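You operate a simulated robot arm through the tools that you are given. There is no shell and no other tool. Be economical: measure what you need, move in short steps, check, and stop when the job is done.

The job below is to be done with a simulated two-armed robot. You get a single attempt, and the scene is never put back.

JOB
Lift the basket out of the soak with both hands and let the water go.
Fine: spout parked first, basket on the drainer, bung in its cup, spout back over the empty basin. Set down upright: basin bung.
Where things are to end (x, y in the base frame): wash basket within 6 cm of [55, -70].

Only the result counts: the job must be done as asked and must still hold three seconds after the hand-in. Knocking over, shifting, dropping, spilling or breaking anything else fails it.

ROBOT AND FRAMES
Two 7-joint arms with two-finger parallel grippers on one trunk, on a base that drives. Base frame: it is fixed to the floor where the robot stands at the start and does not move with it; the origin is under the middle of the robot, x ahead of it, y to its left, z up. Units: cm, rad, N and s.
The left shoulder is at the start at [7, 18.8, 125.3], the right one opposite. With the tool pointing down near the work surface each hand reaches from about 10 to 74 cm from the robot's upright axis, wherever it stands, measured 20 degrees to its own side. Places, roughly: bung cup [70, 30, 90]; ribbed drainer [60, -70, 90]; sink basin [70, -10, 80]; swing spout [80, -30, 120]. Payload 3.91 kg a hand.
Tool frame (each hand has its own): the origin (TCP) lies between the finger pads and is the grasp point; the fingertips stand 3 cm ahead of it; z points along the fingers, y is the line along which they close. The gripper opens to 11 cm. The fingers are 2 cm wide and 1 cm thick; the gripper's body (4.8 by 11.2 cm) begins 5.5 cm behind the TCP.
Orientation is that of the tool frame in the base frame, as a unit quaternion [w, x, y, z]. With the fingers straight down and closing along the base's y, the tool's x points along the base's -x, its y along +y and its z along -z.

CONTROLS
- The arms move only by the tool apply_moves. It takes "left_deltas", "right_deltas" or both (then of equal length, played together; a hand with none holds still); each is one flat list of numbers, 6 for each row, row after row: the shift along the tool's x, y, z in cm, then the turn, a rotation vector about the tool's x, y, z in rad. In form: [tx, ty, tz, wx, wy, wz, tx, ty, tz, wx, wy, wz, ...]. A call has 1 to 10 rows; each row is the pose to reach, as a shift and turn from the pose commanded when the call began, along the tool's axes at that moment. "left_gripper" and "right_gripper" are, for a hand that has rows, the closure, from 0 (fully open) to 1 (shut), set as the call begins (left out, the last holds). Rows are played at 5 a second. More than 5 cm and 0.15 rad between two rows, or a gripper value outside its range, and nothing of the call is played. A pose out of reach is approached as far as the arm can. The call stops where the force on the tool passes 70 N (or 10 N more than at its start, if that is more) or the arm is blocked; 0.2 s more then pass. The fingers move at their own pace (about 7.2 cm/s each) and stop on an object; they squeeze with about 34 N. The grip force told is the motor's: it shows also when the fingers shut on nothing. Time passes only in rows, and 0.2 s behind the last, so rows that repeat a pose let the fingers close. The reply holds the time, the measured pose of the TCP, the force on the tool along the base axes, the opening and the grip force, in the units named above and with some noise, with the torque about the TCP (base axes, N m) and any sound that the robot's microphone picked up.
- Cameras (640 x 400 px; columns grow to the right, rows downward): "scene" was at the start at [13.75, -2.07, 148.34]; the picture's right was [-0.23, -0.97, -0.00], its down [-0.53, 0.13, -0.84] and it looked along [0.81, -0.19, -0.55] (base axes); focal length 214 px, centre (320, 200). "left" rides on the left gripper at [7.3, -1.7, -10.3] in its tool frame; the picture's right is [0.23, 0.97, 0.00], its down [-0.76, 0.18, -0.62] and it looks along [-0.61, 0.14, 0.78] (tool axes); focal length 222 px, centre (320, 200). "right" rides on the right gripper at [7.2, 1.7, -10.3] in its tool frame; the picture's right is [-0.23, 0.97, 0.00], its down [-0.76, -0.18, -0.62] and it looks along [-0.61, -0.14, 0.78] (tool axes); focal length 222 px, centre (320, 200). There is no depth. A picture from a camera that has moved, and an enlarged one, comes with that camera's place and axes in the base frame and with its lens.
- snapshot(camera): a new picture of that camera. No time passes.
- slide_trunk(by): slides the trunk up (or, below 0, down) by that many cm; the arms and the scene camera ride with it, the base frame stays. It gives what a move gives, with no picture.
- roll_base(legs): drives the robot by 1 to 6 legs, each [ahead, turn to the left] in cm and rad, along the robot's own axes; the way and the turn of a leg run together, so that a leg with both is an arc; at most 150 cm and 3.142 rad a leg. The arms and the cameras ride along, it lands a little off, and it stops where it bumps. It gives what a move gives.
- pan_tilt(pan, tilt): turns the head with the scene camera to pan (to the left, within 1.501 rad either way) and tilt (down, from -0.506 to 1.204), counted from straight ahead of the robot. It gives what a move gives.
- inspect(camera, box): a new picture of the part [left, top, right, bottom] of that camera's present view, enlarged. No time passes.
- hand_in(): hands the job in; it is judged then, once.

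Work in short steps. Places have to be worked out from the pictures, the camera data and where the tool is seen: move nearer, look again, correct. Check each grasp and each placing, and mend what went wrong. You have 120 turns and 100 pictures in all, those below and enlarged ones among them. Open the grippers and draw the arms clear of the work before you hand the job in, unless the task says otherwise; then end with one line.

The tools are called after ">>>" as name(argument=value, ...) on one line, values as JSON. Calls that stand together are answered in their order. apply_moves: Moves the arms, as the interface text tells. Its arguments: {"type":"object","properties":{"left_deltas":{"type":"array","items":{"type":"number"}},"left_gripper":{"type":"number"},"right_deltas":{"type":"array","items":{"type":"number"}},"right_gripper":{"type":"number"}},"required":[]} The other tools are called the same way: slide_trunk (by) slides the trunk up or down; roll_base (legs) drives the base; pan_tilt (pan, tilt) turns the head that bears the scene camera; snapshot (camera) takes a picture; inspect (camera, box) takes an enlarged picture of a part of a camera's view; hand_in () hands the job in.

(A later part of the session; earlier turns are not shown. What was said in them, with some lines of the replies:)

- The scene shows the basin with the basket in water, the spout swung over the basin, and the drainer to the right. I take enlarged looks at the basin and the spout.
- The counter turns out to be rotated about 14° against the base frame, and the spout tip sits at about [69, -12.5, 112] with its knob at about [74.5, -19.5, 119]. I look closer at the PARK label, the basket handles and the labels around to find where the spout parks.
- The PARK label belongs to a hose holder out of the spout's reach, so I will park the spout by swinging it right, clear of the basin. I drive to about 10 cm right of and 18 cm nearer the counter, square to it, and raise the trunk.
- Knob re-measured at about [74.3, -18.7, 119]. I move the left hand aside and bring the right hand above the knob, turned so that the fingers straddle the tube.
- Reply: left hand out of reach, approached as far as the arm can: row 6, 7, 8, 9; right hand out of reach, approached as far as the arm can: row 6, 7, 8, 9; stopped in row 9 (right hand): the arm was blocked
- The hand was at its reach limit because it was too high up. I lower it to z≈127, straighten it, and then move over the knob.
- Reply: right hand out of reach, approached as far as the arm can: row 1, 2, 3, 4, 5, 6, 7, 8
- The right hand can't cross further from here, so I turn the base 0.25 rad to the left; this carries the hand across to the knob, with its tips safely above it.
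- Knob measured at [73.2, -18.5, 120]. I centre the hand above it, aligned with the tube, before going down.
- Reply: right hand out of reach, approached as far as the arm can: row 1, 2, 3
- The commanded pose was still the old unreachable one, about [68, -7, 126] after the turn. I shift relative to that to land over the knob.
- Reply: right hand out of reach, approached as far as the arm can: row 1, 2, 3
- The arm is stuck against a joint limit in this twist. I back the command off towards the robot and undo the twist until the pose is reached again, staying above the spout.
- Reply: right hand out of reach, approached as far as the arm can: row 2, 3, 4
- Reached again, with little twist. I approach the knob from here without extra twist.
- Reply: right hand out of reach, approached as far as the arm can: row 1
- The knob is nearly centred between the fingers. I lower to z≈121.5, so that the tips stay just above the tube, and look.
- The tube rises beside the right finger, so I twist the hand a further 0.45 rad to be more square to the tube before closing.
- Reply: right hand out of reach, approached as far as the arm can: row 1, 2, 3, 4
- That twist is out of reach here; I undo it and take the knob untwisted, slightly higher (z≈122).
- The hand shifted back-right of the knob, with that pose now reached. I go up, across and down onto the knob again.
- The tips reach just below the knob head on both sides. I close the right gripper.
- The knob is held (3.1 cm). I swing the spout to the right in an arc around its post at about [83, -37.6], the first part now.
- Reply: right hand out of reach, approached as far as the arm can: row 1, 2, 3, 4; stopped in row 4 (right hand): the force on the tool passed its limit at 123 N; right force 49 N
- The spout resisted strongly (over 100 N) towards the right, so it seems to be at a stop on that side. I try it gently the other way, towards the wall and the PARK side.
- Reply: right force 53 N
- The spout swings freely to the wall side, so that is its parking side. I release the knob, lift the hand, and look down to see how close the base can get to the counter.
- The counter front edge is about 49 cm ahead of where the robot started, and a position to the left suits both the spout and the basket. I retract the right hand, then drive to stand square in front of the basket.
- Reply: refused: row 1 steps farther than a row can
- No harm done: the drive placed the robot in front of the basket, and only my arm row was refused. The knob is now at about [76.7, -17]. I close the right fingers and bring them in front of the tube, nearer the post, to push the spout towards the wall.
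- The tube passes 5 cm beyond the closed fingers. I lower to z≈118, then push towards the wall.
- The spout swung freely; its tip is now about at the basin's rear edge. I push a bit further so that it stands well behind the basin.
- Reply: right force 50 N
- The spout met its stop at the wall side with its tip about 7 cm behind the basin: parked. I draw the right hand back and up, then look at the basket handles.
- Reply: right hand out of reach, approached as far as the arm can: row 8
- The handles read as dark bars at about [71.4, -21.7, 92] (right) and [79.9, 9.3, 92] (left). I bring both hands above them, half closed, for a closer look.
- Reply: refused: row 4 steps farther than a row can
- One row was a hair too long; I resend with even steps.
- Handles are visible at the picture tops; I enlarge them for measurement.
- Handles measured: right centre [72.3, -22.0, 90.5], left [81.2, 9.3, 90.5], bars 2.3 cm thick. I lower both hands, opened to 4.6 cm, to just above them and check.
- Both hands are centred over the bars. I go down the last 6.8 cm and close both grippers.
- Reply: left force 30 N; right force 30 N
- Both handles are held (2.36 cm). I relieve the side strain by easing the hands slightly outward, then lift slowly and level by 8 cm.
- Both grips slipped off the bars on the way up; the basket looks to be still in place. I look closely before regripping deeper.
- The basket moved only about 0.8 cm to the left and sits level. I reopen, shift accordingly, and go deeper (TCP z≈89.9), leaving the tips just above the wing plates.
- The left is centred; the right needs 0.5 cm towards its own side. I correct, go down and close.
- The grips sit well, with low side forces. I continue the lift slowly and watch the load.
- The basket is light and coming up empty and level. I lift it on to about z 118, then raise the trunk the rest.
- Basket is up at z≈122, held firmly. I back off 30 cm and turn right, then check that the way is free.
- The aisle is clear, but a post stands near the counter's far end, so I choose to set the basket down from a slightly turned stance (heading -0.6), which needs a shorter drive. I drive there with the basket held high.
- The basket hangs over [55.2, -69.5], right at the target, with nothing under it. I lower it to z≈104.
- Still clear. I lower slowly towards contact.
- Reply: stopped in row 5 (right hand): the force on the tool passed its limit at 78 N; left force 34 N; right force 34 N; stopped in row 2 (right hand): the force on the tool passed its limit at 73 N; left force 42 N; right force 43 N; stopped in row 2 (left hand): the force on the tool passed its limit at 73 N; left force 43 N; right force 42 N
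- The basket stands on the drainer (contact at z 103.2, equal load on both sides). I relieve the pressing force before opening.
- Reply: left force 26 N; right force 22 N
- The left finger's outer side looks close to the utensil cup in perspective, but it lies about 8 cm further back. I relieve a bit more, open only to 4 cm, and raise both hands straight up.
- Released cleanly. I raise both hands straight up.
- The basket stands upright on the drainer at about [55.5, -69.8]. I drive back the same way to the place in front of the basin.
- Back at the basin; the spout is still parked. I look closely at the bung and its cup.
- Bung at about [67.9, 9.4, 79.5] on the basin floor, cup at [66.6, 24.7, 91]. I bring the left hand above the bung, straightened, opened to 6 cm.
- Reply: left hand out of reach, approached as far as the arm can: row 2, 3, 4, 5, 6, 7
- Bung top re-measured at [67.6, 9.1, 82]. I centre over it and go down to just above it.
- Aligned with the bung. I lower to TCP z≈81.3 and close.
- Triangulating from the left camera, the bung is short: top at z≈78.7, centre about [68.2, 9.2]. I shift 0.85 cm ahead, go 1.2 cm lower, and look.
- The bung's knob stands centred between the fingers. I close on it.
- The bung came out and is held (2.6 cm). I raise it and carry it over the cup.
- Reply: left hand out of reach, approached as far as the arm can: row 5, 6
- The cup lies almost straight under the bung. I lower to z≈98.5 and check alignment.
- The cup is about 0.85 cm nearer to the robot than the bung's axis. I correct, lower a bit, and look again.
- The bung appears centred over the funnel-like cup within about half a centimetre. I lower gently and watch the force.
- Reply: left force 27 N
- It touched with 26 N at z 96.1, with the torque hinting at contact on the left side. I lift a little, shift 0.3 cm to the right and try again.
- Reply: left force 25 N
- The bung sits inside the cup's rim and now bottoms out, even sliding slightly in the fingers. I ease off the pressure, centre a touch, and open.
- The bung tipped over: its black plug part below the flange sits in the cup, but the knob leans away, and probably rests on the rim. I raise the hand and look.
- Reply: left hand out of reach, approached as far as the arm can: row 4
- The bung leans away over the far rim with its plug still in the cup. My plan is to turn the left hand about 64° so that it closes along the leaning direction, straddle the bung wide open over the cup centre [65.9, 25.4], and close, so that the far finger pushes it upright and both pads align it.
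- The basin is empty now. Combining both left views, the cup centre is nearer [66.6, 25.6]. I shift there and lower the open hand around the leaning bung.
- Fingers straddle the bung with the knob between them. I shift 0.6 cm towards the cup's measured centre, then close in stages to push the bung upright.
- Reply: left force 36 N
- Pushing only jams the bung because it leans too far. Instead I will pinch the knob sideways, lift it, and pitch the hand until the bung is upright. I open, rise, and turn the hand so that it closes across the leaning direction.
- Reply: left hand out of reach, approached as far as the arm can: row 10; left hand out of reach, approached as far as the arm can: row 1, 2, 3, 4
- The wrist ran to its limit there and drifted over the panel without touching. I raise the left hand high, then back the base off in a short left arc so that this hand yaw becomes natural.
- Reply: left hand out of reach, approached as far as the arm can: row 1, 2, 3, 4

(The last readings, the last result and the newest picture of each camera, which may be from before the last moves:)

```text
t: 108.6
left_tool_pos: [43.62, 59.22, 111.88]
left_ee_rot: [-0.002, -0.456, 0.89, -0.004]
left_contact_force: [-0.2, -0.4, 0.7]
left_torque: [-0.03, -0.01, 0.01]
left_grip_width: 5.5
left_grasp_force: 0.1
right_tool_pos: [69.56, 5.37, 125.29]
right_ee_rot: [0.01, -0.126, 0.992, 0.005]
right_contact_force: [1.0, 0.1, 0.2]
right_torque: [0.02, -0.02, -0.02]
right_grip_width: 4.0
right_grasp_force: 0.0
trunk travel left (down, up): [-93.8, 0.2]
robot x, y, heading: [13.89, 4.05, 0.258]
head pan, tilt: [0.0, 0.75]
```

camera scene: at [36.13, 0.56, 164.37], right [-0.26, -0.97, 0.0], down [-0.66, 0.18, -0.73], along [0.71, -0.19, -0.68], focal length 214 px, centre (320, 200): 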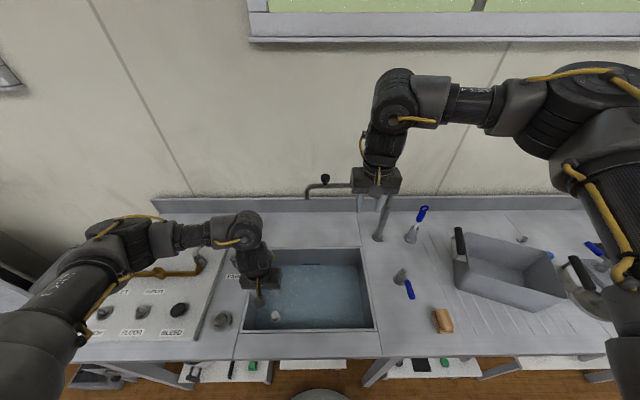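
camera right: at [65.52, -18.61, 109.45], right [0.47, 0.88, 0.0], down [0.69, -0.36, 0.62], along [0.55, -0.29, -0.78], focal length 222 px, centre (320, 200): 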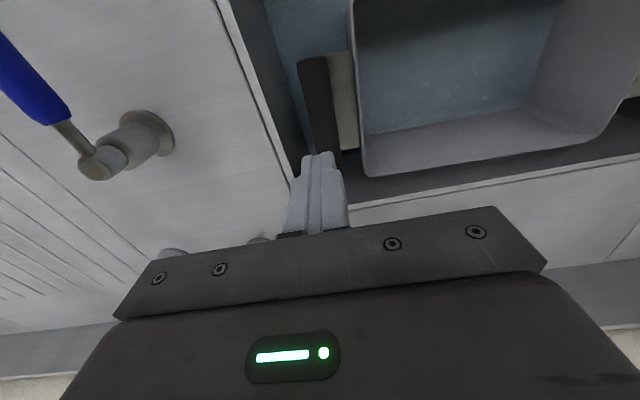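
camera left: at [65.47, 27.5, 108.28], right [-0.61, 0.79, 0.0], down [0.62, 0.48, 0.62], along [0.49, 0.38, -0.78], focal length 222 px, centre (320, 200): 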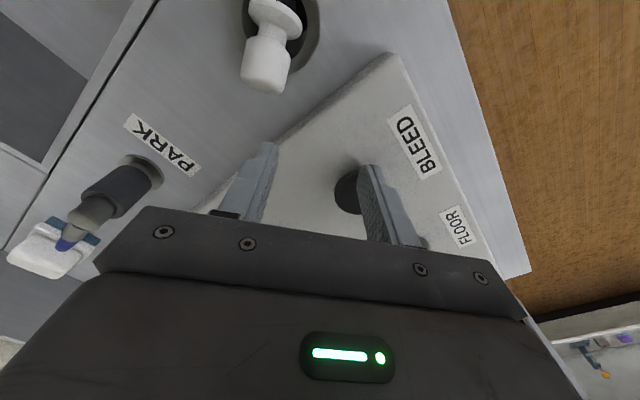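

The base stands well now. I bring the left hand over the bung with the closing direction across its lean, and move the right hand a bit aside.

>>> apply_moves(left_deltas=[1.46, -4.28, 0, 0, 0, 0.0756, 2.9, -8.56, 0, 0, 0, 0.151, 4.37, -12.83, 0, 0, 0, 0.227, 5.8, -17.1, 0, 0, 0, 0.302, 7.28, -21.4, 0, 0, 0, 0.378, 8.73, -25.7, 0, 0, 0, 0.453, 10.2, -29.9, 0, 0, 0, 0.529, 11.6, -34.2, 0, 0, 0, 0.605, 13.1, -38.5, 0, 0, 0, 0.68], right_deltas=[0, -1.5, 0, 0, 0, 0, 0, -3, 0, 0, 0, 0, 0, -4.5, 0, 0, 0, 0, 0, -6, 0, 0, 0, 0, 0, -7.5, 0, 0, 0, 0, 0, -9, 0, 0, 0, 0, 0, -10, 0, 0, 0, 0, 0, -10, 0, 0, 0, 0, 0, -10, 0, 0, 0, 0])

>>> snapshot(camera="left")

```text
t: 110.6
left_tool_pos: [67.29, 25.76, 112.33]
left_ee_rot: [0.0, -0.132, 0.991, -0.003]
left_contact_force: [0.0, 0.9, -0.2]
left_torque: [0.01, 0.0, 0.0]
left_grip_width: 5.48
left_grasp_force: 0.0
left hand out of reach, approached as far as the arm can: row 1, 2, 3, 4, 5
right_tool_pos: [72.03, -4.45, 125.2]
right_ee_rot: [0.011, -0.127, 0.992, 0.004]
right_contact_force: [0.5, 0.4, -0.5]
right_torque: [0.02, 0.03, -0.02]
right_grip_width: 3.98
right_grasp_force: 0.1
trunk travel left (down, up): [-93.8, 0.2]
robot x, y, heading: [14.05, 4.13, 0.259]
head pan, tilt: [0.0, 0.75]
```

```text
9 pictures are left
camera left: at [60.77, 22.35, 122.69], right [-0.48, 0.88, -0.01], down [0.69, 0.38, 0.62], along [0.55, 0.29, -0.78], focal length 222 px, centre (320, 200)
```

left: 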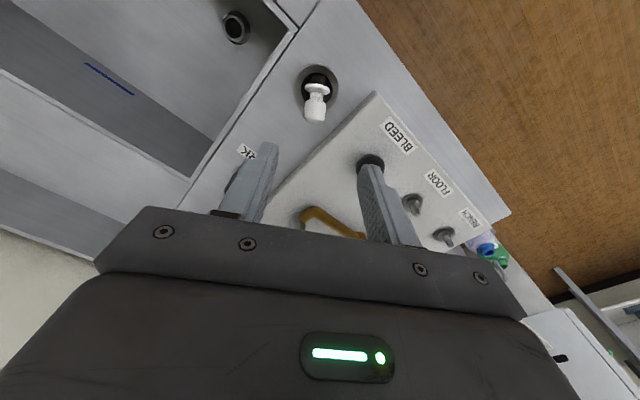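

Now the arm reaches here well, with the lean nearly along the hand's forward direction. I centre on the knob ([68.5, 25.5]) and lower to z≈95.2.

>>> apply_moves(left_deltas=[-1.1, -0.5, 2, 0, 0, -0.1, -1.1, -0.5, 6, 0, 0, -0.2, -1.1, -0.5, 10, 0, 0, -0.2, -1.1, -0.5, 14, 0, 0, -0.2, -1.1, -0.5, 16, 0, 0, -0.2, -1.1, -0.5, 17, 0, 0, -0.2])

>>> snapshot(camera="left")

```text
t: 112.0
left_tool_pos: [68.34, 25.78, 95.2]
left_ee_rot: [-0.001, -0.231, 0.973, -0.005]
left_contact_force: [-0.5, 0.4, -0.7]
left_torque: [0.04, 0.0, 0.01]
left_grip_width: 5.51
left_grasp_force: 0.0
right_tool_pos: [71.96, -4.18, 125.25]
right_ee_rot: [0.012, -0.127, 0.992, 0.006]
right_contact_force: [0.3, 0.0, -0.2]
right_torque: [0.0, 0.01, 0.02]
right_grip_width: 3.99
right_grasp_force: 0.0
trunk travel left (down, up): [-93.8, 0.2]
robot x, y, heading: [13.92, 4.08, 0.257]
head pan, tilt: [0.0, 0.75]
```

```text
8 pictures are left
camera left: at [62.6, 21.15, 105.61], right [-0.64, 0.77, -0.01], down [0.6, 0.51, 0.62], along [0.48, 0.39, -0.79], focal length 222 px, centre (320, 200)
```

left: 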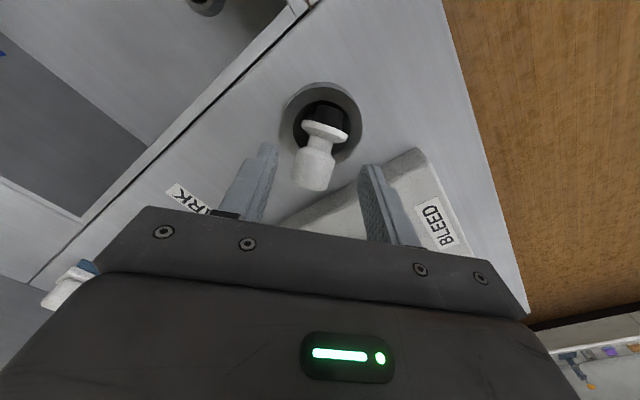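

The knob lies between the fingers, well aligned. I shift back 0.4 cm and close on it.

>>> apply_moves(left_deltas=[0.4, -0.3, 0, 0, 0, 0, 0.4, -0.3, 0, 0, 0, 0, 0.4, -0.3, 0, 0, 0, 0, 0.4, -0.3, 0, 0, 0, 0, 0.4, -0.3, 0, 0, 0, 0], left_gripper=1)

>>> apply_moves(left_deltas=[0, 0, -1, 0, 0, 0, 0, 0, -2.5, 0, 0, 0, 0, 0, -5, 0, 0, 0, 0, 0, -8, 0, 0, 0, 0, 0, -11, 0, 0, 0])

>>> snapshot(camera="left")

```text
t: 113.2
left_tool_pos: [67.98, 25.17, 95.45]
left_ee_rot: [0.002, -0.232, 0.973, -0.004]
left_contact_force: [-3.6, -0.7, 21.4]
left_torque: [0.0, -0.11, 0.0]
left_grip_width: 0.0
left_grasp_force: 34.3
right_tool_pos: [71.71, -4.37, 125.32]
right_ee_rot: [0.012, -0.126, 0.992, 0.005]
right_contact_force: [1.0, 0.9, -0.2]
right_torque: [0.0, -0.04, 0.0]
right_grip_width: 3.98
right_grasp_force: 0.1
trunk travel left (down, up): [-93.8, 0.2]
robot x, y, heading: [13.85, 4.24, 0.254]
head pan, tilt: [0.0, 0.75]
```

```text
t: 114.4
left_tool_pos: [68.06, 25.4, 106.28]
left_ee_rot: [-0.001, -0.232, 0.973, -0.005]
left_contact_force: [0.3, -0.6, -0.5]
left_torque: [-0.02, 0.0, -0.01]
left_grip_width: 0.0
left_grasp_force: 34.0
right_tool_pos: [71.82, -4.24, 125.21]
right_ee_rot: [0.012, -0.126, 0.992, 0.004]
right_contact_force: [0.2, -0.4, -0.1]
right_torque: [0.0, -0.04, 0.01]
right_grip_width: 4.01
right_grasp_force: 0.0
trunk travel left (down, up): [-93.8, 0.2]
robot x, y, heading: [14.01, 4.44, 0.26]
head pan, tilt: [0.0, 0.75]
```

```text
7 pictures are left
camera left: at [62.34, 20.81, 116.72], right [-0.64, 0.77, -0.01], down [0.6, 0.51, 0.62], along [0.48, 0.39, -0.79], focal length 222 px, centre (320, 200)
```

left: 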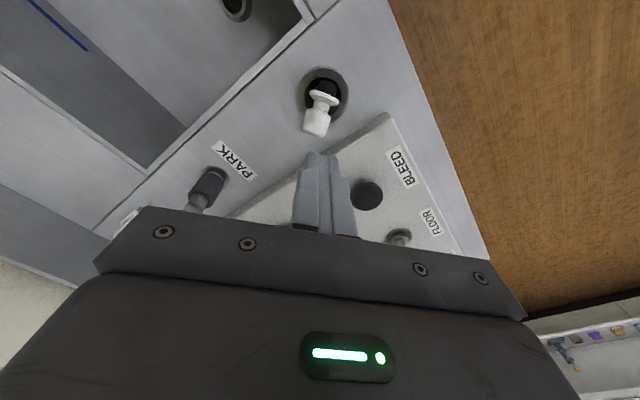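

The fingers closed over the top of the knob: it lies lower (centre z≈92.3) than I took it. I reopen and go 1.3 cm deeper and 1 cm further out along the knob.

>>> apply_moves(left_deltas=[-0.5, -0.25, 0, 0, 0, 0, -0.94, -0.25, 0, 0, 0, 0, -0.94, -0.25, 4, 0, 0, 0, -0.94, -0.25, 8, 0, 0, 0, -0.94, -0.25, 10.5, 0, 0, 0, -0.94, -0.25, 11.5, 0, 0, 0, -0.94, -0.25, 12.3, 0, 0, 0], left_gripper=0.55)

>>> apply_moves(left_deltas=[0, 0, 0, 0, 0, 0, 0, 0, 0, 0, 0, 0, 0, 0, 0, 0, 0, 0, 0, 0, 0, 0, 0, 0], left_gripper=1)

```text
t: 116.0
left_tool_pos: [69.06, 25.58, 93.78]
left_ee_rot: [-0.001, -0.232, 0.973, -0.005]
left_contact_force: [0.2, 0.2, -0.5]
left_torque: [0.01, 0.03, -0.03]
left_grip_width: 4.96
left_grasp_force: 0.0
right_tool_pos: [72.02, -4.19, 125.22]
right_ee_rot: [0.012, -0.126, 0.992, 0.006]
right_contact_force: [-0.1, 0.1, 0.4]
right_torque: [-0.01, -0.03, -0.03]
right_grip_width: 3.99
right_grasp_force: 0.0
trunk travel left (down, up): [-93.8, 0.2]
robot x, y, heading: [14.4, 4.19, 0.261]
head pan, tilt: [0.0, 0.75]
```

```text
t: 117.0
left_tool_pos: [68.99, 25.39, 93.95]
left_ee_rot: [0.0, -0.232, 0.973, -0.005]
left_contact_force: [0.4, 2.5, 0.1]
left_torque: [0.09, 0.06, -0.05]
left_grip_width: 2.75
left_grasp_force: 34.3
right_tool_pos: [71.92, -4.24, 125.2]
right_ee_rot: [0.012, -0.128, 0.992, 0.005]
right_contact_force: [0.3, -0.9, 0.2]
right_torque: [0.0, 0.0, -0.04]
right_grip_width: 3.98
right_grasp_force: 0.1
trunk travel left (down, up): [-93.8, 0.2]
robot x, y, heading: [13.99, 3.85, 0.259]
head pan, tilt: [0.0, 0.75]
```

The knob is held (2.75 cm). I lift it and look at how it is tilted in the hand.

>>> apply_moves(left_deltas=[0, 0, -1, 0, 0, 0, 0, 0, -2.5, 0, 0, 0, 0, 0, -5, 0, 0, 0, 0, 0, -8, 0, 0, 0, 0, 0, -11, 0, 0, 0])

>>> inspect(camera="left", box=[240, 80, 400, 200])

```text
t: 118.2
left_tool_pos: [68.91, 25.6, 104.92]
left_ee_rot: [-0.001, -0.232, 0.973, -0.005]
left_contact_force: [-0.7, 0.6, 0.2]
left_torque: [0.0, -0.02, -0.01]
left_grip_width: 2.72
left_grasp_force: 33.7
right_tool_pos: [71.93, -4.28, 125.17]
right_ee_rot: [0.012, -0.126, 0.992, 0.005]
right_contact_force: [0.7, 0.0, -0.3]
right_torque: [-0.02, -0.03, 0.02]
right_grip_width: 3.98
right_grasp_force: 0.1
trunk travel left (down, up): [-93.8, 0.2]
robot x, y, heading: [13.97, 4.13, 0.253]
head pan, tilt: [0.0, 0.75]
```

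```text
3.33 times, centred on (320, 140) of left
camera zoom: at [63.21, 20.98, 115.29], right [-0.64, 0.77, -0.01], down [0.6, 0.51, 0.62], along [0.48, 0.39, -0.79], focal length 740 px, centre (320, 400)
```

zoom: 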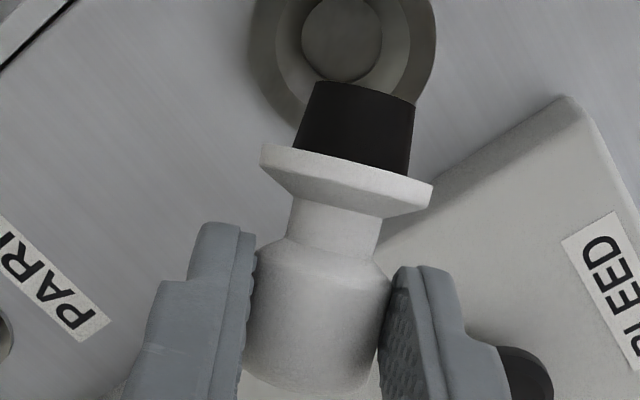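

The bung is held cleanly, tilted about 64° in the hand with the plug towards the robot. I pitch the hand forward by 64° about its closing axis to bring the bung upright.

>>> apply_moves(left_deltas=[0, 0, 0, 0, -0.14, 0, 0, 0, 0, 0, -0.28, 0, 0, 0, 0, 0, -0.42, 0, 0, 0, 0, 0, -0.56, 0, 0, 0, 0, 0, -0.7, 0, 0, 0, 0, 0, -0.84, 0, 0, 0, 0, 0, -0.98, 0, 0, 0, 0, 0, -1.12, 0])

>>> inspect(camera="scene", box=[200, 160, 440, 310])

```text
t: 120.0
left_tool_pos: [69.09, 25.54, 104.88]
left_ee_rot: [0.517, -0.199, 0.824, 0.121]
left_contact_force: [0.0, 0.1, -0.9]
left_torque: [-0.01, -0.01, 0.02]
left_grip_width: 2.67
left_grasp_force: 33.6
left hand out of reach, approached as far as the arm can: row 4, 5, 6
right_tool_pos: [72.0, -4.2, 125.23]
right_ee_rot: [0.012, -0.126, 0.992, 0.005]
right_contact_force: [0.7, -0.5, -0.3]
right_torque: [-0.01, 0.01, 0.04]
right_grip_width: 4.02
right_grasp_force: 0.1
trunk travel left (down, up): [-93.8, 0.2]
robot x, y, heading: [14.14, 4.31, 0.254]
head pan, tilt: [0.0, 0.75]
```

```text
2.67 times, centred on (320, 235) of scene
camera zoom: at [27.03, 7.55, 164.38], right [0.26, -0.97, 0.0], down [-0.66, -0.17, -0.73], along [0.71, 0.19, -0.68], focal length 572 px, centre (320, 107)
```

zoom: 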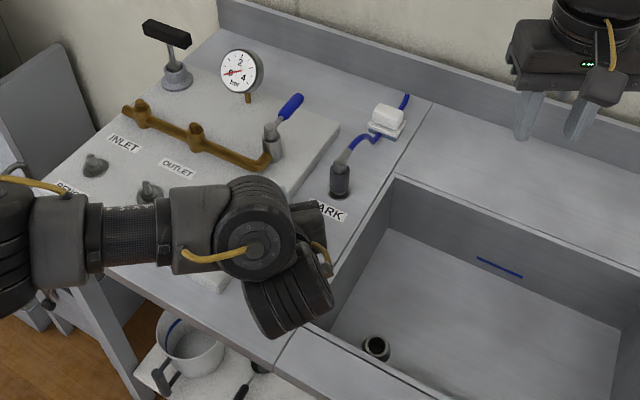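

The hand is pitched 64° and the bung should hang vertically about 1 cm ahead of the TCP. From the last left view the cup centre lies (-1.9, -1.0) from that TCP, so I shift the TCP by (-2.7, -1.4) and lower to z≈97.

>>> apply_moves(left_deltas=[0.7, 0, -1.4, 0, -0.02, 0, 1.35, -0.04, -2.79, 0, -0.035, 0, 4.05, 0, -1.48, 0, -0.035, 0, 6.3, 0, -0.39, 0, -0.035, 0, 8.5, 0, 0.7, 0, -0.035, 0])

>>> snapshot(camera="left")

```text
t: 121.2
left_tool_pos: [66.46, 24.02, 96.97]
left_ee_rot: [0.531, -0.196, 0.815, 0.122]
left_contact_force: [0.4, -0.3, -1.2]
left_torque: [-0.02, 0.05, 0.01]
left_grip_width: 2.7
left_grasp_force: 34.3
right_tool_pos: [71.94, -4.3, 125.38]
right_ee_rot: [0.012, -0.127, 0.992, 0.005]
right_contact_force: [0.6, -0.1, -0.1]
right_torque: [-0.01, 0.04, 0.0]
right_grip_width: 4.01
right_grasp_force: 0.1
trunk travel left (down, up): [-93.8, 0.2]
robot x, y, heading: [14.19, 4.47, 0.258]
head pan, tilt: [0.0, 0.75]
```

```text
4 pictures are left
camera left: at [56.1, 17.01, 94.59], right [-0.52, 0.83, -0.22], down [-0.32, 0.05, 0.95], along [0.79, 0.56, 0.23], focal length 222 px, centre (320, 200)
```

left: 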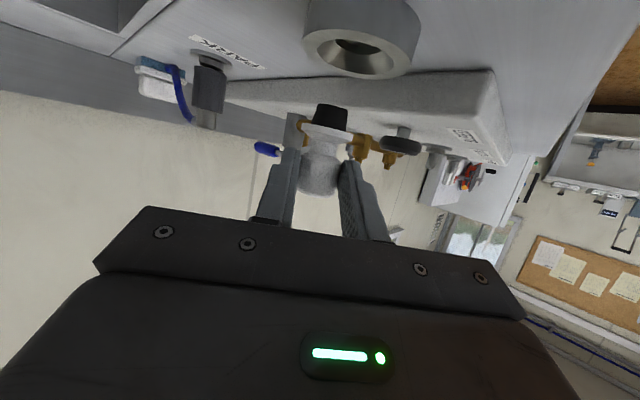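

Very useful view: the cup rim is really at z≈89, the bung hangs vertical, and the cup lies about 0.8 cm to the left of the plug. I shift by that and lower 2.8 cm.

>>> apply_moves(left_deltas=[-0.04, 0.82, 0.07, 0, 0, 0, 0.87, 0.83, 0.47, 0, 0, 0, 1.79, 0.84, 0.88, 0, 0, 0, 2.52, 0.85, 1.2, 0, 0, 0])

>>> apply_moves(left_deltas=[0.27, 0, 0.12, 0, 0, 0, 0.55, 0, 0.24, 0, 0, 0])

```text
t: 122.2
left_tool_pos: [65.93, 24.68, 94.2]
left_ee_rot: [0.531, -0.196, 0.815, 0.122]
left_contact_force: [-2.9, -2.0, 4.8]
left_torque: [0.0, 0.0, 0.0]
left_grip_width: 2.7
left_grasp_force: 34.2
right_tool_pos: [71.65, -4.26, 125.49]
right_ee_rot: [0.012, -0.126, 0.992, 0.005]
right_contact_force: [-0.1, -0.2, 0.2]
right_torque: [0.01, 0.01, -0.03]
right_grip_width: 3.97
right_grasp_force: 0.1
trunk travel left (down, up): [-93.8, 0.2]
robot x, y, heading: [14.27, 4.46, 0.253]
head pan, tilt: [0.0, 0.75]
```

```text
t: 122.8
left_tool_pos: [65.91, 24.55, 93.86]
left_ee_rot: [0.534, -0.196, 0.814, 0.122]
left_contact_force: [-6.5, -5.1, 26.3]
left_torque: [0.28, -0.44, -0.03]
left_grip_width: 2.74
left_grasp_force: 34.0
right_tool_pos: [71.49, -4.48, 125.45]
right_ee_rot: [0.014, -0.127, 0.992, 0.005]
right_contact_force: [1.1, -0.3, 0.1]
right_torque: [-0.01, 0.01, 0.01]
right_grip_width: 4.01
right_grasp_force: 0.0
trunk travel left (down, up): [-93.8, 0.2]
robot x, y, heading: [14.09, 4.0, 0.257]
head pan, tilt: [0.0, 0.75]
```

Contact came early, at rim height, with the reaction pushing back towards the robot, so the plug rides on the far slope. I lift 1 cm, move 0.8 cm back, and lower again.

>>> apply_moves(left_deltas=[-1.2, 0, -0.5, 0, 0, 0, -0.85, -0.1, -1.2, 0, 0, 0, -0.3, -0.1, -0.95, 0, 0, 0, 0.25, -0.1, -0.7, 0, 0, 0])

>>> apply_moves(left_deltas=[0.37, 0, 0.16, 0, 0, 0, 0.73, 0, 0.32, 0, 0, 0])

```text
t: 123.8
left_tool_pos: [65.45, 24.41, 93.55]
left_ee_rot: [0.53, -0.197, 0.816, 0.122]
left_contact_force: [-0.2, -1.3, -0.8]
left_torque: [-0.05, -0.01, 0.01]
left_grip_width: 2.68
left_grasp_force: 33.9
right_tool_pos: [72.0, -4.2, 125.31]
right_ee_rot: [0.011, -0.127, 0.992, 0.005]
right_contact_force: [0.3, 0.2, -0.4]
right_torque: [-0.02, 0.02, 0.0]
right_grip_width: 3.99
right_grasp_force: 0.0
trunk travel left (down, up): [-93.8, 0.2]
robot x, y, heading: [13.91, 4.11, 0.255]
head pan, tilt: [0.0, 0.75]
```

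```text
t: 124.4
left_tool_pos: [65.43, 24.2, 92.94]
left_ee_rot: [0.533, -0.196, 0.814, 0.121]
left_contact_force: [-1.5, -3.1, 13.2]
left_torque: [0.08, -0.24, -0.03]
left_grip_width: 2.7
left_grasp_force: 33.9
right_tool_pos: [71.75, -4.39, 125.33]
right_ee_rot: [0.012, -0.127, 0.992, 0.005]
right_contact_force: [-0.1, 0.0, -0.4]
right_torque: [-0.01, 0.03, 0.02]
right_grip_width: 4.01
right_grasp_force: 0.1
trunk travel left (down, up): [-93.8, 0.2]
robot x, y, heading: [13.94, 4.21, 0.258]
head pan, tilt: [0.0, 0.75]
```

Now it went 1.1 cm deeper and met a mainly vertical contact, which fits the cup floor. I check with one picture before releasing.

>>> inspect(camera="left", box=[240, 20, 440, 200])

```text
2.22 times, centred on (340, 110) of left
camera zoom: at [55.06, 17.24, 90.62], right [-0.52, 0.83, -0.22], down [-0.32, 0.05, 0.95], along [0.79, 0.56, 0.24], focal length 494 px, centre (276, 400)
```

zoom: 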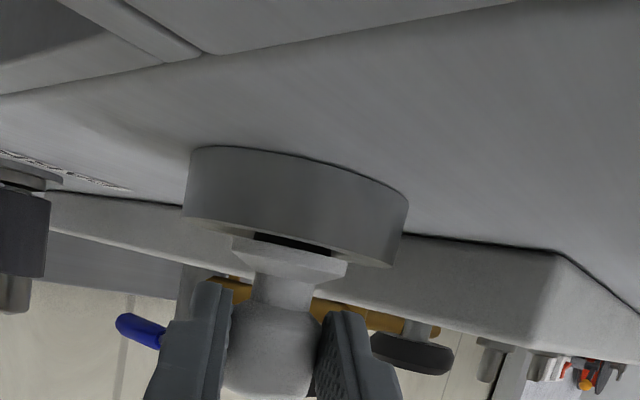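

The plug is inside the cup, the flange sits at the rim, and the bung's axis is vertical. I ease the pressure and open gently.

>>> apply_moves(left_deltas=[-0.15, 0, -0.07, 0, 0, 0, -0.2, 0, -0.09, 0, 0, 0])

>>> apply_moves(left_deltas=[0, 0, 0, 0, 0, 0, 0, 0, 0, 0, 0, 0, 0, 0, 0, 0, 0, 0, 0, 0, 0, 0, 0, 0], left_gripper=0.55)

```text
t: 125.0
left_tool_pos: [65.45, 24.45, 92.94]
left_ee_rot: [0.531, -0.196, 0.815, 0.122]
left_contact_force: [0.1, -3.6, 6.0]
left_torque: [-0.05, -0.22, -0.1]
left_grip_width: 2.68
left_grasp_force: 34.0
right_tool_pos: [71.91, -4.36, 125.27]
right_ee_rot: [0.012, -0.127, 0.992, 0.006]
right_contact_force: [-0.5, 0.3, 1.2]
right_torque: [-0.01, 0.04, 0.0]
right_grip_width: 4.01
right_grasp_force: 0.0
trunk travel left (down, up): [-93.8, 0.2]
robot x, y, heading: [14.18, 4.28, 0.26]
head pan, tilt: [0.0, 0.75]
```

```text
t: 126.0
left_tool_pos: [65.46, 24.41, 92.98]
left_ee_rot: [0.53, -0.197, 0.815, 0.123]
left_contact_force: [0.6, -0.5, -0.1]
left_torque: [-0.02, 0.01, -0.01]
left_grip_width: 4.97
left_grasp_force: 0.0
right_tool_pos: [72.01, -4.41, 125.26]
right_ee_rot: [0.012, -0.126, 0.992, 0.005]
right_contact_force: [0.0, 0.1, -0.1]
right_torque: [0.03, 0.0, 0.01]
right_grip_width: 3.99
right_grasp_force: 0.2
trunk travel left (down, up): [-93.8, 0.2]
robot x, y, heading: [13.91, 4.18, 0.255]
head pan, tilt: [0.0, 0.75]
```

Open; I withdraw straight back along the fingers and check.

>>> apply_moves(left_deltas=[0, 0, -2, 0, 0, 0, 0, 0, -4, 0, 0, 0, 0, 0, -6, 0, 0, 0])

>>> snapshot(camera="left")

```text
t: 126.8
left_tool_pos: [60.45, 21.89, 95.52]
left_ee_rot: [0.531, -0.197, 0.815, 0.123]
left_contact_force: [-0.2, -0.4, 0.2]
left_torque: [-0.03, 0.01, -0.03]
left_grip_width: 4.95
left_grasp_force: 0.0
right_tool_pos: [71.95, -4.28, 125.17]
right_ee_rot: [0.012, -0.126, 0.992, 0.005]
right_contact_force: [0.5, 0.3, 0.5]
right_torque: [0.02, -0.01, -0.01]
right_grip_width: 4.01
right_grasp_force: 0.1
trunk travel left (down, up): [-93.8, 0.2]
robot x, y, heading: [13.82, 4.29, 0.258]
head pan, tilt: [0.0, 0.75]
```

```text
2 pictures are left
camera left: at [50.17, 14.92, 93.13], right [-0.52, 0.83, -0.22], down [-0.32, 0.05, 0.95], along [0.79, 0.56, 0.24], focal length 222 px, centre (320, 200)
```

left: 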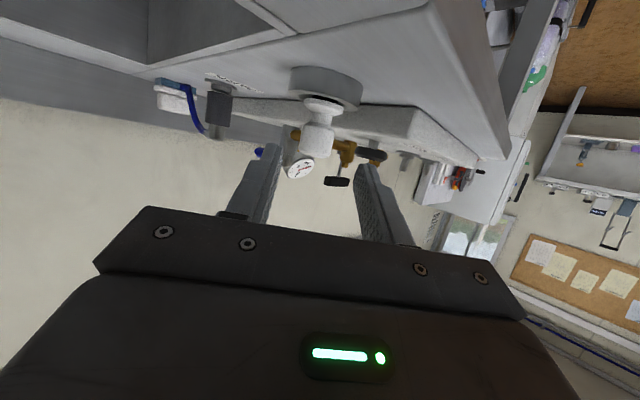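

The bung stands upright in its cup. I raise the left hand well clear, then drive 10 cm ahead; this turned stance brings the right shoulder closer to the parked spout.

>>> apply_moves(left_deltas=[-0.5, 0, -4, 0, 0, 0, -4, 0, -6, 0, 0, 0, -7.7, 0, -7.6, 0, 0, 0, -11.3, 0, -9.2, 0, 0, 0, -15, 0, -10.9, 0, 0, 0, -18.6, 0, -12.5, 0, 0, 0])

>>> roll_base(legs=[[10, 0]])

```text
t: 128.2
left_tool_pos: [59.81, 27.03, 116.62]
left_ee_rot: [0.53, -0.195, 0.816, 0.121]
left_contact_force: [-0.6, 0.9, -0.8]
left_torque: [0.0, 0.0, -0.02]
left_grip_width: 4.92
left_grasp_force: 0.1
left hand out of reach, approached as far as the arm can: row 3, 4, 5, 6
right_tool_pos: [72.06, -4.3, 125.25]
right_ee_rot: [0.012, -0.126, 0.992, 0.005]
right_contact_force: [1.0, 0.0, -0.2]
right_torque: [0.01, -0.03, 0.03]
right_grip_width: 3.99
right_grasp_force: 0.1
trunk travel left (down, up): [-93.8, 0.2]
robot x, y, heading: [13.76, 4.12, 0.255]
head pan, tilt: [0.0, 0.75]
```

```text
t: 129.3
left_tool_pos: [68.35, 29.09, 117.28]
left_ee_rot: [0.536, -0.194, 0.813, 0.122]
left_contact_force: [1.6, 0.5, 0.7]
left_torque: [0.03, 0.06, 0.03]
left_grip_width: 4.93
left_grasp_force: 0.0
right_tool_pos: [80.36, -2.28, 125.89]
right_ee_rot: [0.018, -0.127, 0.992, 0.007]
right_contact_force: [1.0, 0.1, 0.4]
right_torque: [0.03, 0.05, -0.01]
right_grip_width: 4.0
right_grasp_force: 0.1
trunk travel left (down, up): [-93.8, 0.2]
robot x, y, heading: [24.07, 6.62, 0.254]
head pan, tilt: [0.0, 0.75]
```

The base may be just touching, so I back off 1.5 cm. Then I close the right fingers and raise the hand slightly to pass over the spout.

>>> roll_base(legs=[[-1.5, 0]])

>>> apply_moves(right_deltas=[0, 0, -1, 0, 0, 0, 0, 0, -2, 0, 0, 0, 0, 0, -2, 0, 0, 0], right_gripper=1)

```text
t: 130.1
left_tool_pos: [67.33, 29.03, 116.94]
left_ee_rot: [0.533, -0.195, 0.814, 0.121]
left_contact_force: [-0.2, -0.5, 0.9]
left_torque: [-0.02, -0.03, -0.03]
left_grip_width: 4.95
left_grasp_force: 0.0
right_tool_pos: [79.54, -2.31, 125.59]
right_ee_rot: [0.015, -0.127, 0.992, 0.006]
right_contact_force: [0.1, 0.0, 0.0]
right_torque: [-0.01, 0.0, 0.01]
right_grip_width: 3.97
right_grasp_force: 0.0
trunk travel left (down, up): [-93.8, 0.2]
robot x, y, heading: [22.51, 6.08, 0.254]
head pan, tilt: [0.0, 0.75]
```

```text
t: 130.9
left_tool_pos: [67.42, 29.0, 116.85]
left_ee_rot: [0.533, -0.194, 0.815, 0.12]
left_contact_force: [-0.5, 0.1, -0.2]
left_torque: [0.03, -0.03, -0.01]
left_grip_width: 4.95
left_grasp_force: 0.0
right_tool_pos: [79.64, -2.3, 127.47]
right_ee_rot: [0.014, -0.127, 0.992, 0.006]
right_contact_force: [0.3, 0.8, 0.8]
right_torque: [-0.02, 0.01, 0.0]
right_grip_width: 0.04
right_grasp_force: 34.1
trunk travel left (down, up): [-93.8, 0.2]
robot x, y, heading: [22.48, 6.52, 0.257]
head pan, tilt: [0.0, 0.75]
```

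I move the closed right fingers over the spout to behind its tube, at about [92.6, -23].

>>> apply_moves(right_deltas=[-1.23, -3.88, 0, 0, 0, 0, -2.47, -7.77, 0, 0, 0, 0, -3.7, -11.65, 0.3, 0, 0, 0, -4.93, -15.5, 0.6, 0, 0, 0, -6.17, -19.4, 0.8, 0, 0, 0, -7.4, -23.3, 0.8, 0, 0, 0])

```text
t: 132.3
left_tool_pos: [67.57, 29.01, 116.92]
left_ee_rot: [0.533, -0.194, 0.815, 0.121]
left_contact_force: [-0.5, 0.1, 0.0]
left_torque: [0.01, -0.01, 0.02]
left_grip_width: 4.97
left_grasp_force: 0.1
right_tool_pos: [92.71, -23.16, 126.65]
right_ee_rot: [0.014, -0.128, 0.992, 0.006]
right_contact_force: [0.5, 0.3, 0.3]
right_torque: [0.0, -0.02, 0.0]
right_grip_width: 0.0
right_grasp_force: 34.7
trunk travel left (down, up): [-93.8, 0.2]
robot x, y, heading: [22.65, 6.38, 0.258]
head pan, tilt: [0.0, 0.75]
```

Reached freely. I shift 0.8 cm further back for margin and lower behind the tube.

>>> apply_moves(right_deltas=[-0.8, 0.1, 0, 0, 0, 0, -0.8, 0.1, 2.5, 0, 0, 0, -0.8, 0.1, 5, 0, 0, 0, -0.8, 0.1, 7, 0, 0, 0, -0.8, 0.1, 8.6, 0, 0, 0])

```text
t: 133.5
left_tool_pos: [67.36, 29.01, 116.93]
left_ee_rot: [0.533, -0.194, 0.815, 0.121]
left_contact_force: [0.1, 0.1, -0.6]
left_torque: [-0.02, -0.01, -0.01]
left_grip_width: 4.94
left_grasp_force: 0.0
right_tool_pos: [93.59, -22.59, 118.24]
right_ee_rot: [0.015, -0.127, 0.992, 0.005]
right_contact_force: [0.5, -0.2, -0.3]
right_torque: [-0.01, -0.01, -0.04]
right_grip_width: 0.0
right_grasp_force: 34.4
trunk travel left (down, up): [-93.8, 0.2]
robot x, y, heading: [22.26, 6.68, 0.259]
head pan, tilt: [0.0, 0.75]
```

Behind the tube with no contact. I pull the spout back along its arc towards the basin.

>>> apply_moves(right_deltas=[1.9, 0.9, 0, 0, 0, 0, 3.77, 1.8, 0, 0, 0, 0, 5.7, 2.9, 0, 0, 0, 0, 7.63, 4.05, 0, 0, 0, 0, 9.1, 4.5, 0, 0, 0, 0, 10.5, 4.9, 0, 0, 0, 0, 11.98, 5.19, 0, 0, 0, 0, 13.2, 5.25, 0, 0, 0, 0, 14.3, 5.28, 0, 0, 0, 0])

>>> snapshot(camera="right")

```text
t: 135.5
left_tool_pos: [67.38, 28.93, 116.93]
left_ee_rot: [0.533, -0.194, 0.815, 0.12]
left_contact_force: [-0.4, -0.2, 0.2]
left_torque: [0.02, 0.02, 0.0]
left_grip_width: 4.92
left_grasp_force: 0.0
right_tool_pos: [78.38, -21.04, 117.77]
right_ee_rot: [0.015, -0.127, 0.992, 0.006]
right_contact_force: [0.2, 0.3, -0.1]
right_torque: [0.02, -0.02, 0.02]
right_grip_width: 0.0
right_grasp_force: 33.7
trunk travel left (down, up): [-93.8, 0.2]
robot x, y, heading: [21.9, 6.54, 0.257]
head pan, tilt: [0.0, 0.75]
```

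```text
1 pictures are left
camera right: at [70.59, -21.34, 127.91], right [-0.03, 1.0, 0.01], down [0.76, 0.01, 0.65], along [0.64, 0.03, -0.76], focal length 222 px, centre (320, 200)
```

right: 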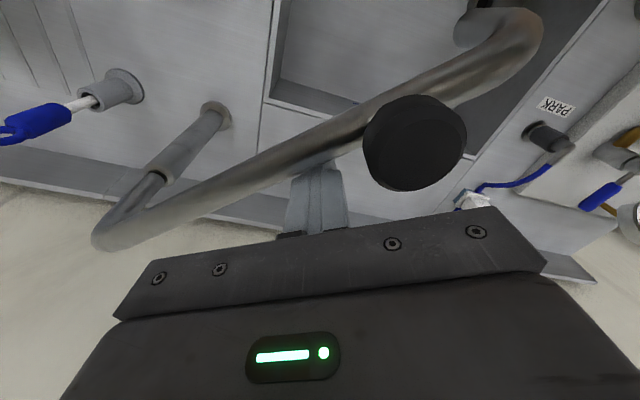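

The spout is back over the empty basin, with its tip at about [71, -12.5], almost where it was at the start. I pull 0.9 cm more, then move the hand off the tube and raise it.

>>> apply_moves(right_deltas=[0.5, 0.1, 0, 0, 0, 0, 0.9, 0.1, 0, 0, 0, 0, -1, 0, 0, 0, 0, 0, -3, 0, 0, 0, 0, 0, -3, 0, -3, 0, 0, 0, -3, 0, -6, 0, 0, 0, -3, 0, -9, 0, 0, 0, -3, 0, -11, 0, 0, 0])

```text
t: 137.3
left_tool_pos: [67.34, 28.99, 116.97]
left_ee_rot: [0.533, -0.195, 0.815, 0.121]
left_contact_force: [0.4, -0.4, -0.3]
left_torque: [-0.02, 0.01, 0.01]
left_grip_width: 4.94
left_grasp_force: 0.1
right_tool_pos: [80.83, -20.52, 128.93]
right_ee_rot: [0.014, -0.125, 0.992, 0.006]
right_contact_force: [-0.2, -0.3, -0.8]
right_torque: [-0.02, 0.02, 0.01]
right_grip_width: 0.02
right_grasp_force: 34.2
trunk travel left (down, up): [-93.8, 0.2]
robot x, y, heading: [22.14, 6.34, 0.26]
head pan, tilt: [0.0, 0.75]
```

I back the robot off 25 cm with both hands high, then open the right gripper and take a last look.

>>> roll_base(legs=[[-25, 0]])

>>> apply_moves(right_deltas=[0, 0, 0, 0, 0, 0, 0, 0, 0, 0, 0, 0, 0, 0, 0, 0, 0, 0, 0, 0, 0, 0, 0, 0], left_deltas=[0, 0, 0, 0, 0, 0, 0, 0, 0, 0, 0, 0, 0, 0, 0, 0, 0, 0, 0, 0, 0, 0, 0, 0], right_gripper=0, left_gripper=0)

>>> pan_tilt(pan=-0.5, tilt=0.6)

>>> snapshot(camera="scene")

```text
t: 139.1
left_tool_pos: [43.37, 22.84, 116.95]
left_ee_rot: [0.531, -0.196, 0.815, 0.122]
left_contact_force: [-0.3, 0.3, 0.0]
left_torque: [0.03, -0.01, 0.03]
left_grip_width: 4.95
left_grasp_force: 0.0
right_tool_pos: [57.15, -26.7, 128.77]
right_ee_rot: [0.013, -0.128, 0.992, 0.005]
right_contact_force: [0.5, -0.2, -0.1]
right_torque: [-0.03, 0.02, 0.0]
right_grip_width: 0.01
right_grasp_force: 34.3
trunk travel left (down, up): [-93.8, 0.2]
robot x, y, heading: [-1.98, -0.22, 0.261]
head pan, tilt: [0.0, 0.75]
```

```text
t: 140.1
left_tool_pos: [43.21, 22.67, 117.06]
left_ee_rot: [0.533, -0.196, 0.814, 0.122]
left_contact_force: [-0.1, -0.1, 0.0]
left_torque: [-0.01, 0.02, 0.0]
left_grip_width: 11.0
left_grasp_force: 0.0
right_tool_pos: [56.78, -26.69, 128.87]
right_ee_rot: [0.014, -0.128, 0.992, 0.005]
right_contact_force: [-0.1, 0.4, -0.8]
right_torque: [-0.01, 0.0, 0.03]
right_grip_width: 10.99
right_grasp_force: 0.1
trunk travel left (down, up): [-93.8, 0.2]
robot x, y, heading: [-2.29, -0.19, 0.264]
head pan, tilt: [0.0, 0.75]
```

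```text
t: 141.1
left_tool_pos: [43.21, 22.8, 116.95]
left_ee_rot: [0.532, -0.196, 0.815, 0.122]
left_contact_force: [0.4, -0.1, 0.6]
left_torque: [-0.02, 0.03, -0.02]
left_grip_width: 11.02
left_grasp_force: 0.2
right_tool_pos: [56.82, -26.74, 128.84]
right_ee_rot: [0.014, -0.128, 0.992, 0.005]
right_contact_force: [0.8, -0.9, 0.0]
right_torque: [-0.01, -0.01, 0.0]
right_grip_width: 11.02
right_grasp_force: 0.1
trunk travel left (down, up): [-93.8, 0.2]
robot x, y, heading: [-1.83, -0.11, 0.258]
head pan, tilt: [-0.499, 0.6]
```

```text
0 pictures are left
camera scene: at [11.66, -0.89, 165.67], right [-0.24, -0.97, 0.0], down [-0.55, 0.13, -0.82], along [0.8, -0.19, -0.57], focal length 214 px, centre (320, 200)
```

scene: 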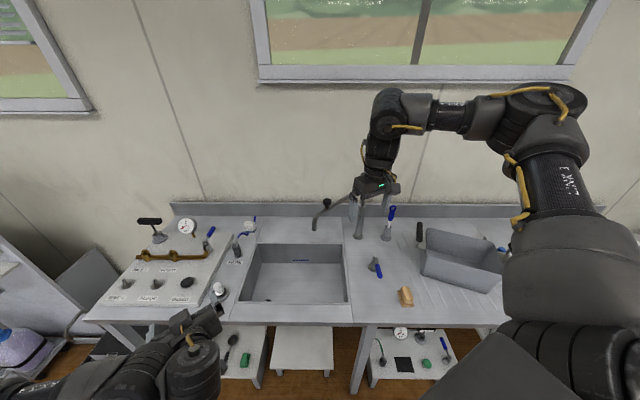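

The last picture shows the basket on the drainer, the bung standing in its cup, the basin empty and the spout back over it, with both arms clear. I hand in.

>>> hand_in()

```text
The job is handed in.
```

The job is handed in: the spout was parked first, the basket stands on the drainer at about [55.5, -69.8], the bung is upright in its cup, the basin is empty, and the spout is back over it. The bung tipped over on my first try at the cup, so I picked it up again and reset it upright. The basket also slipped once at the first lift but stayed in the basin.
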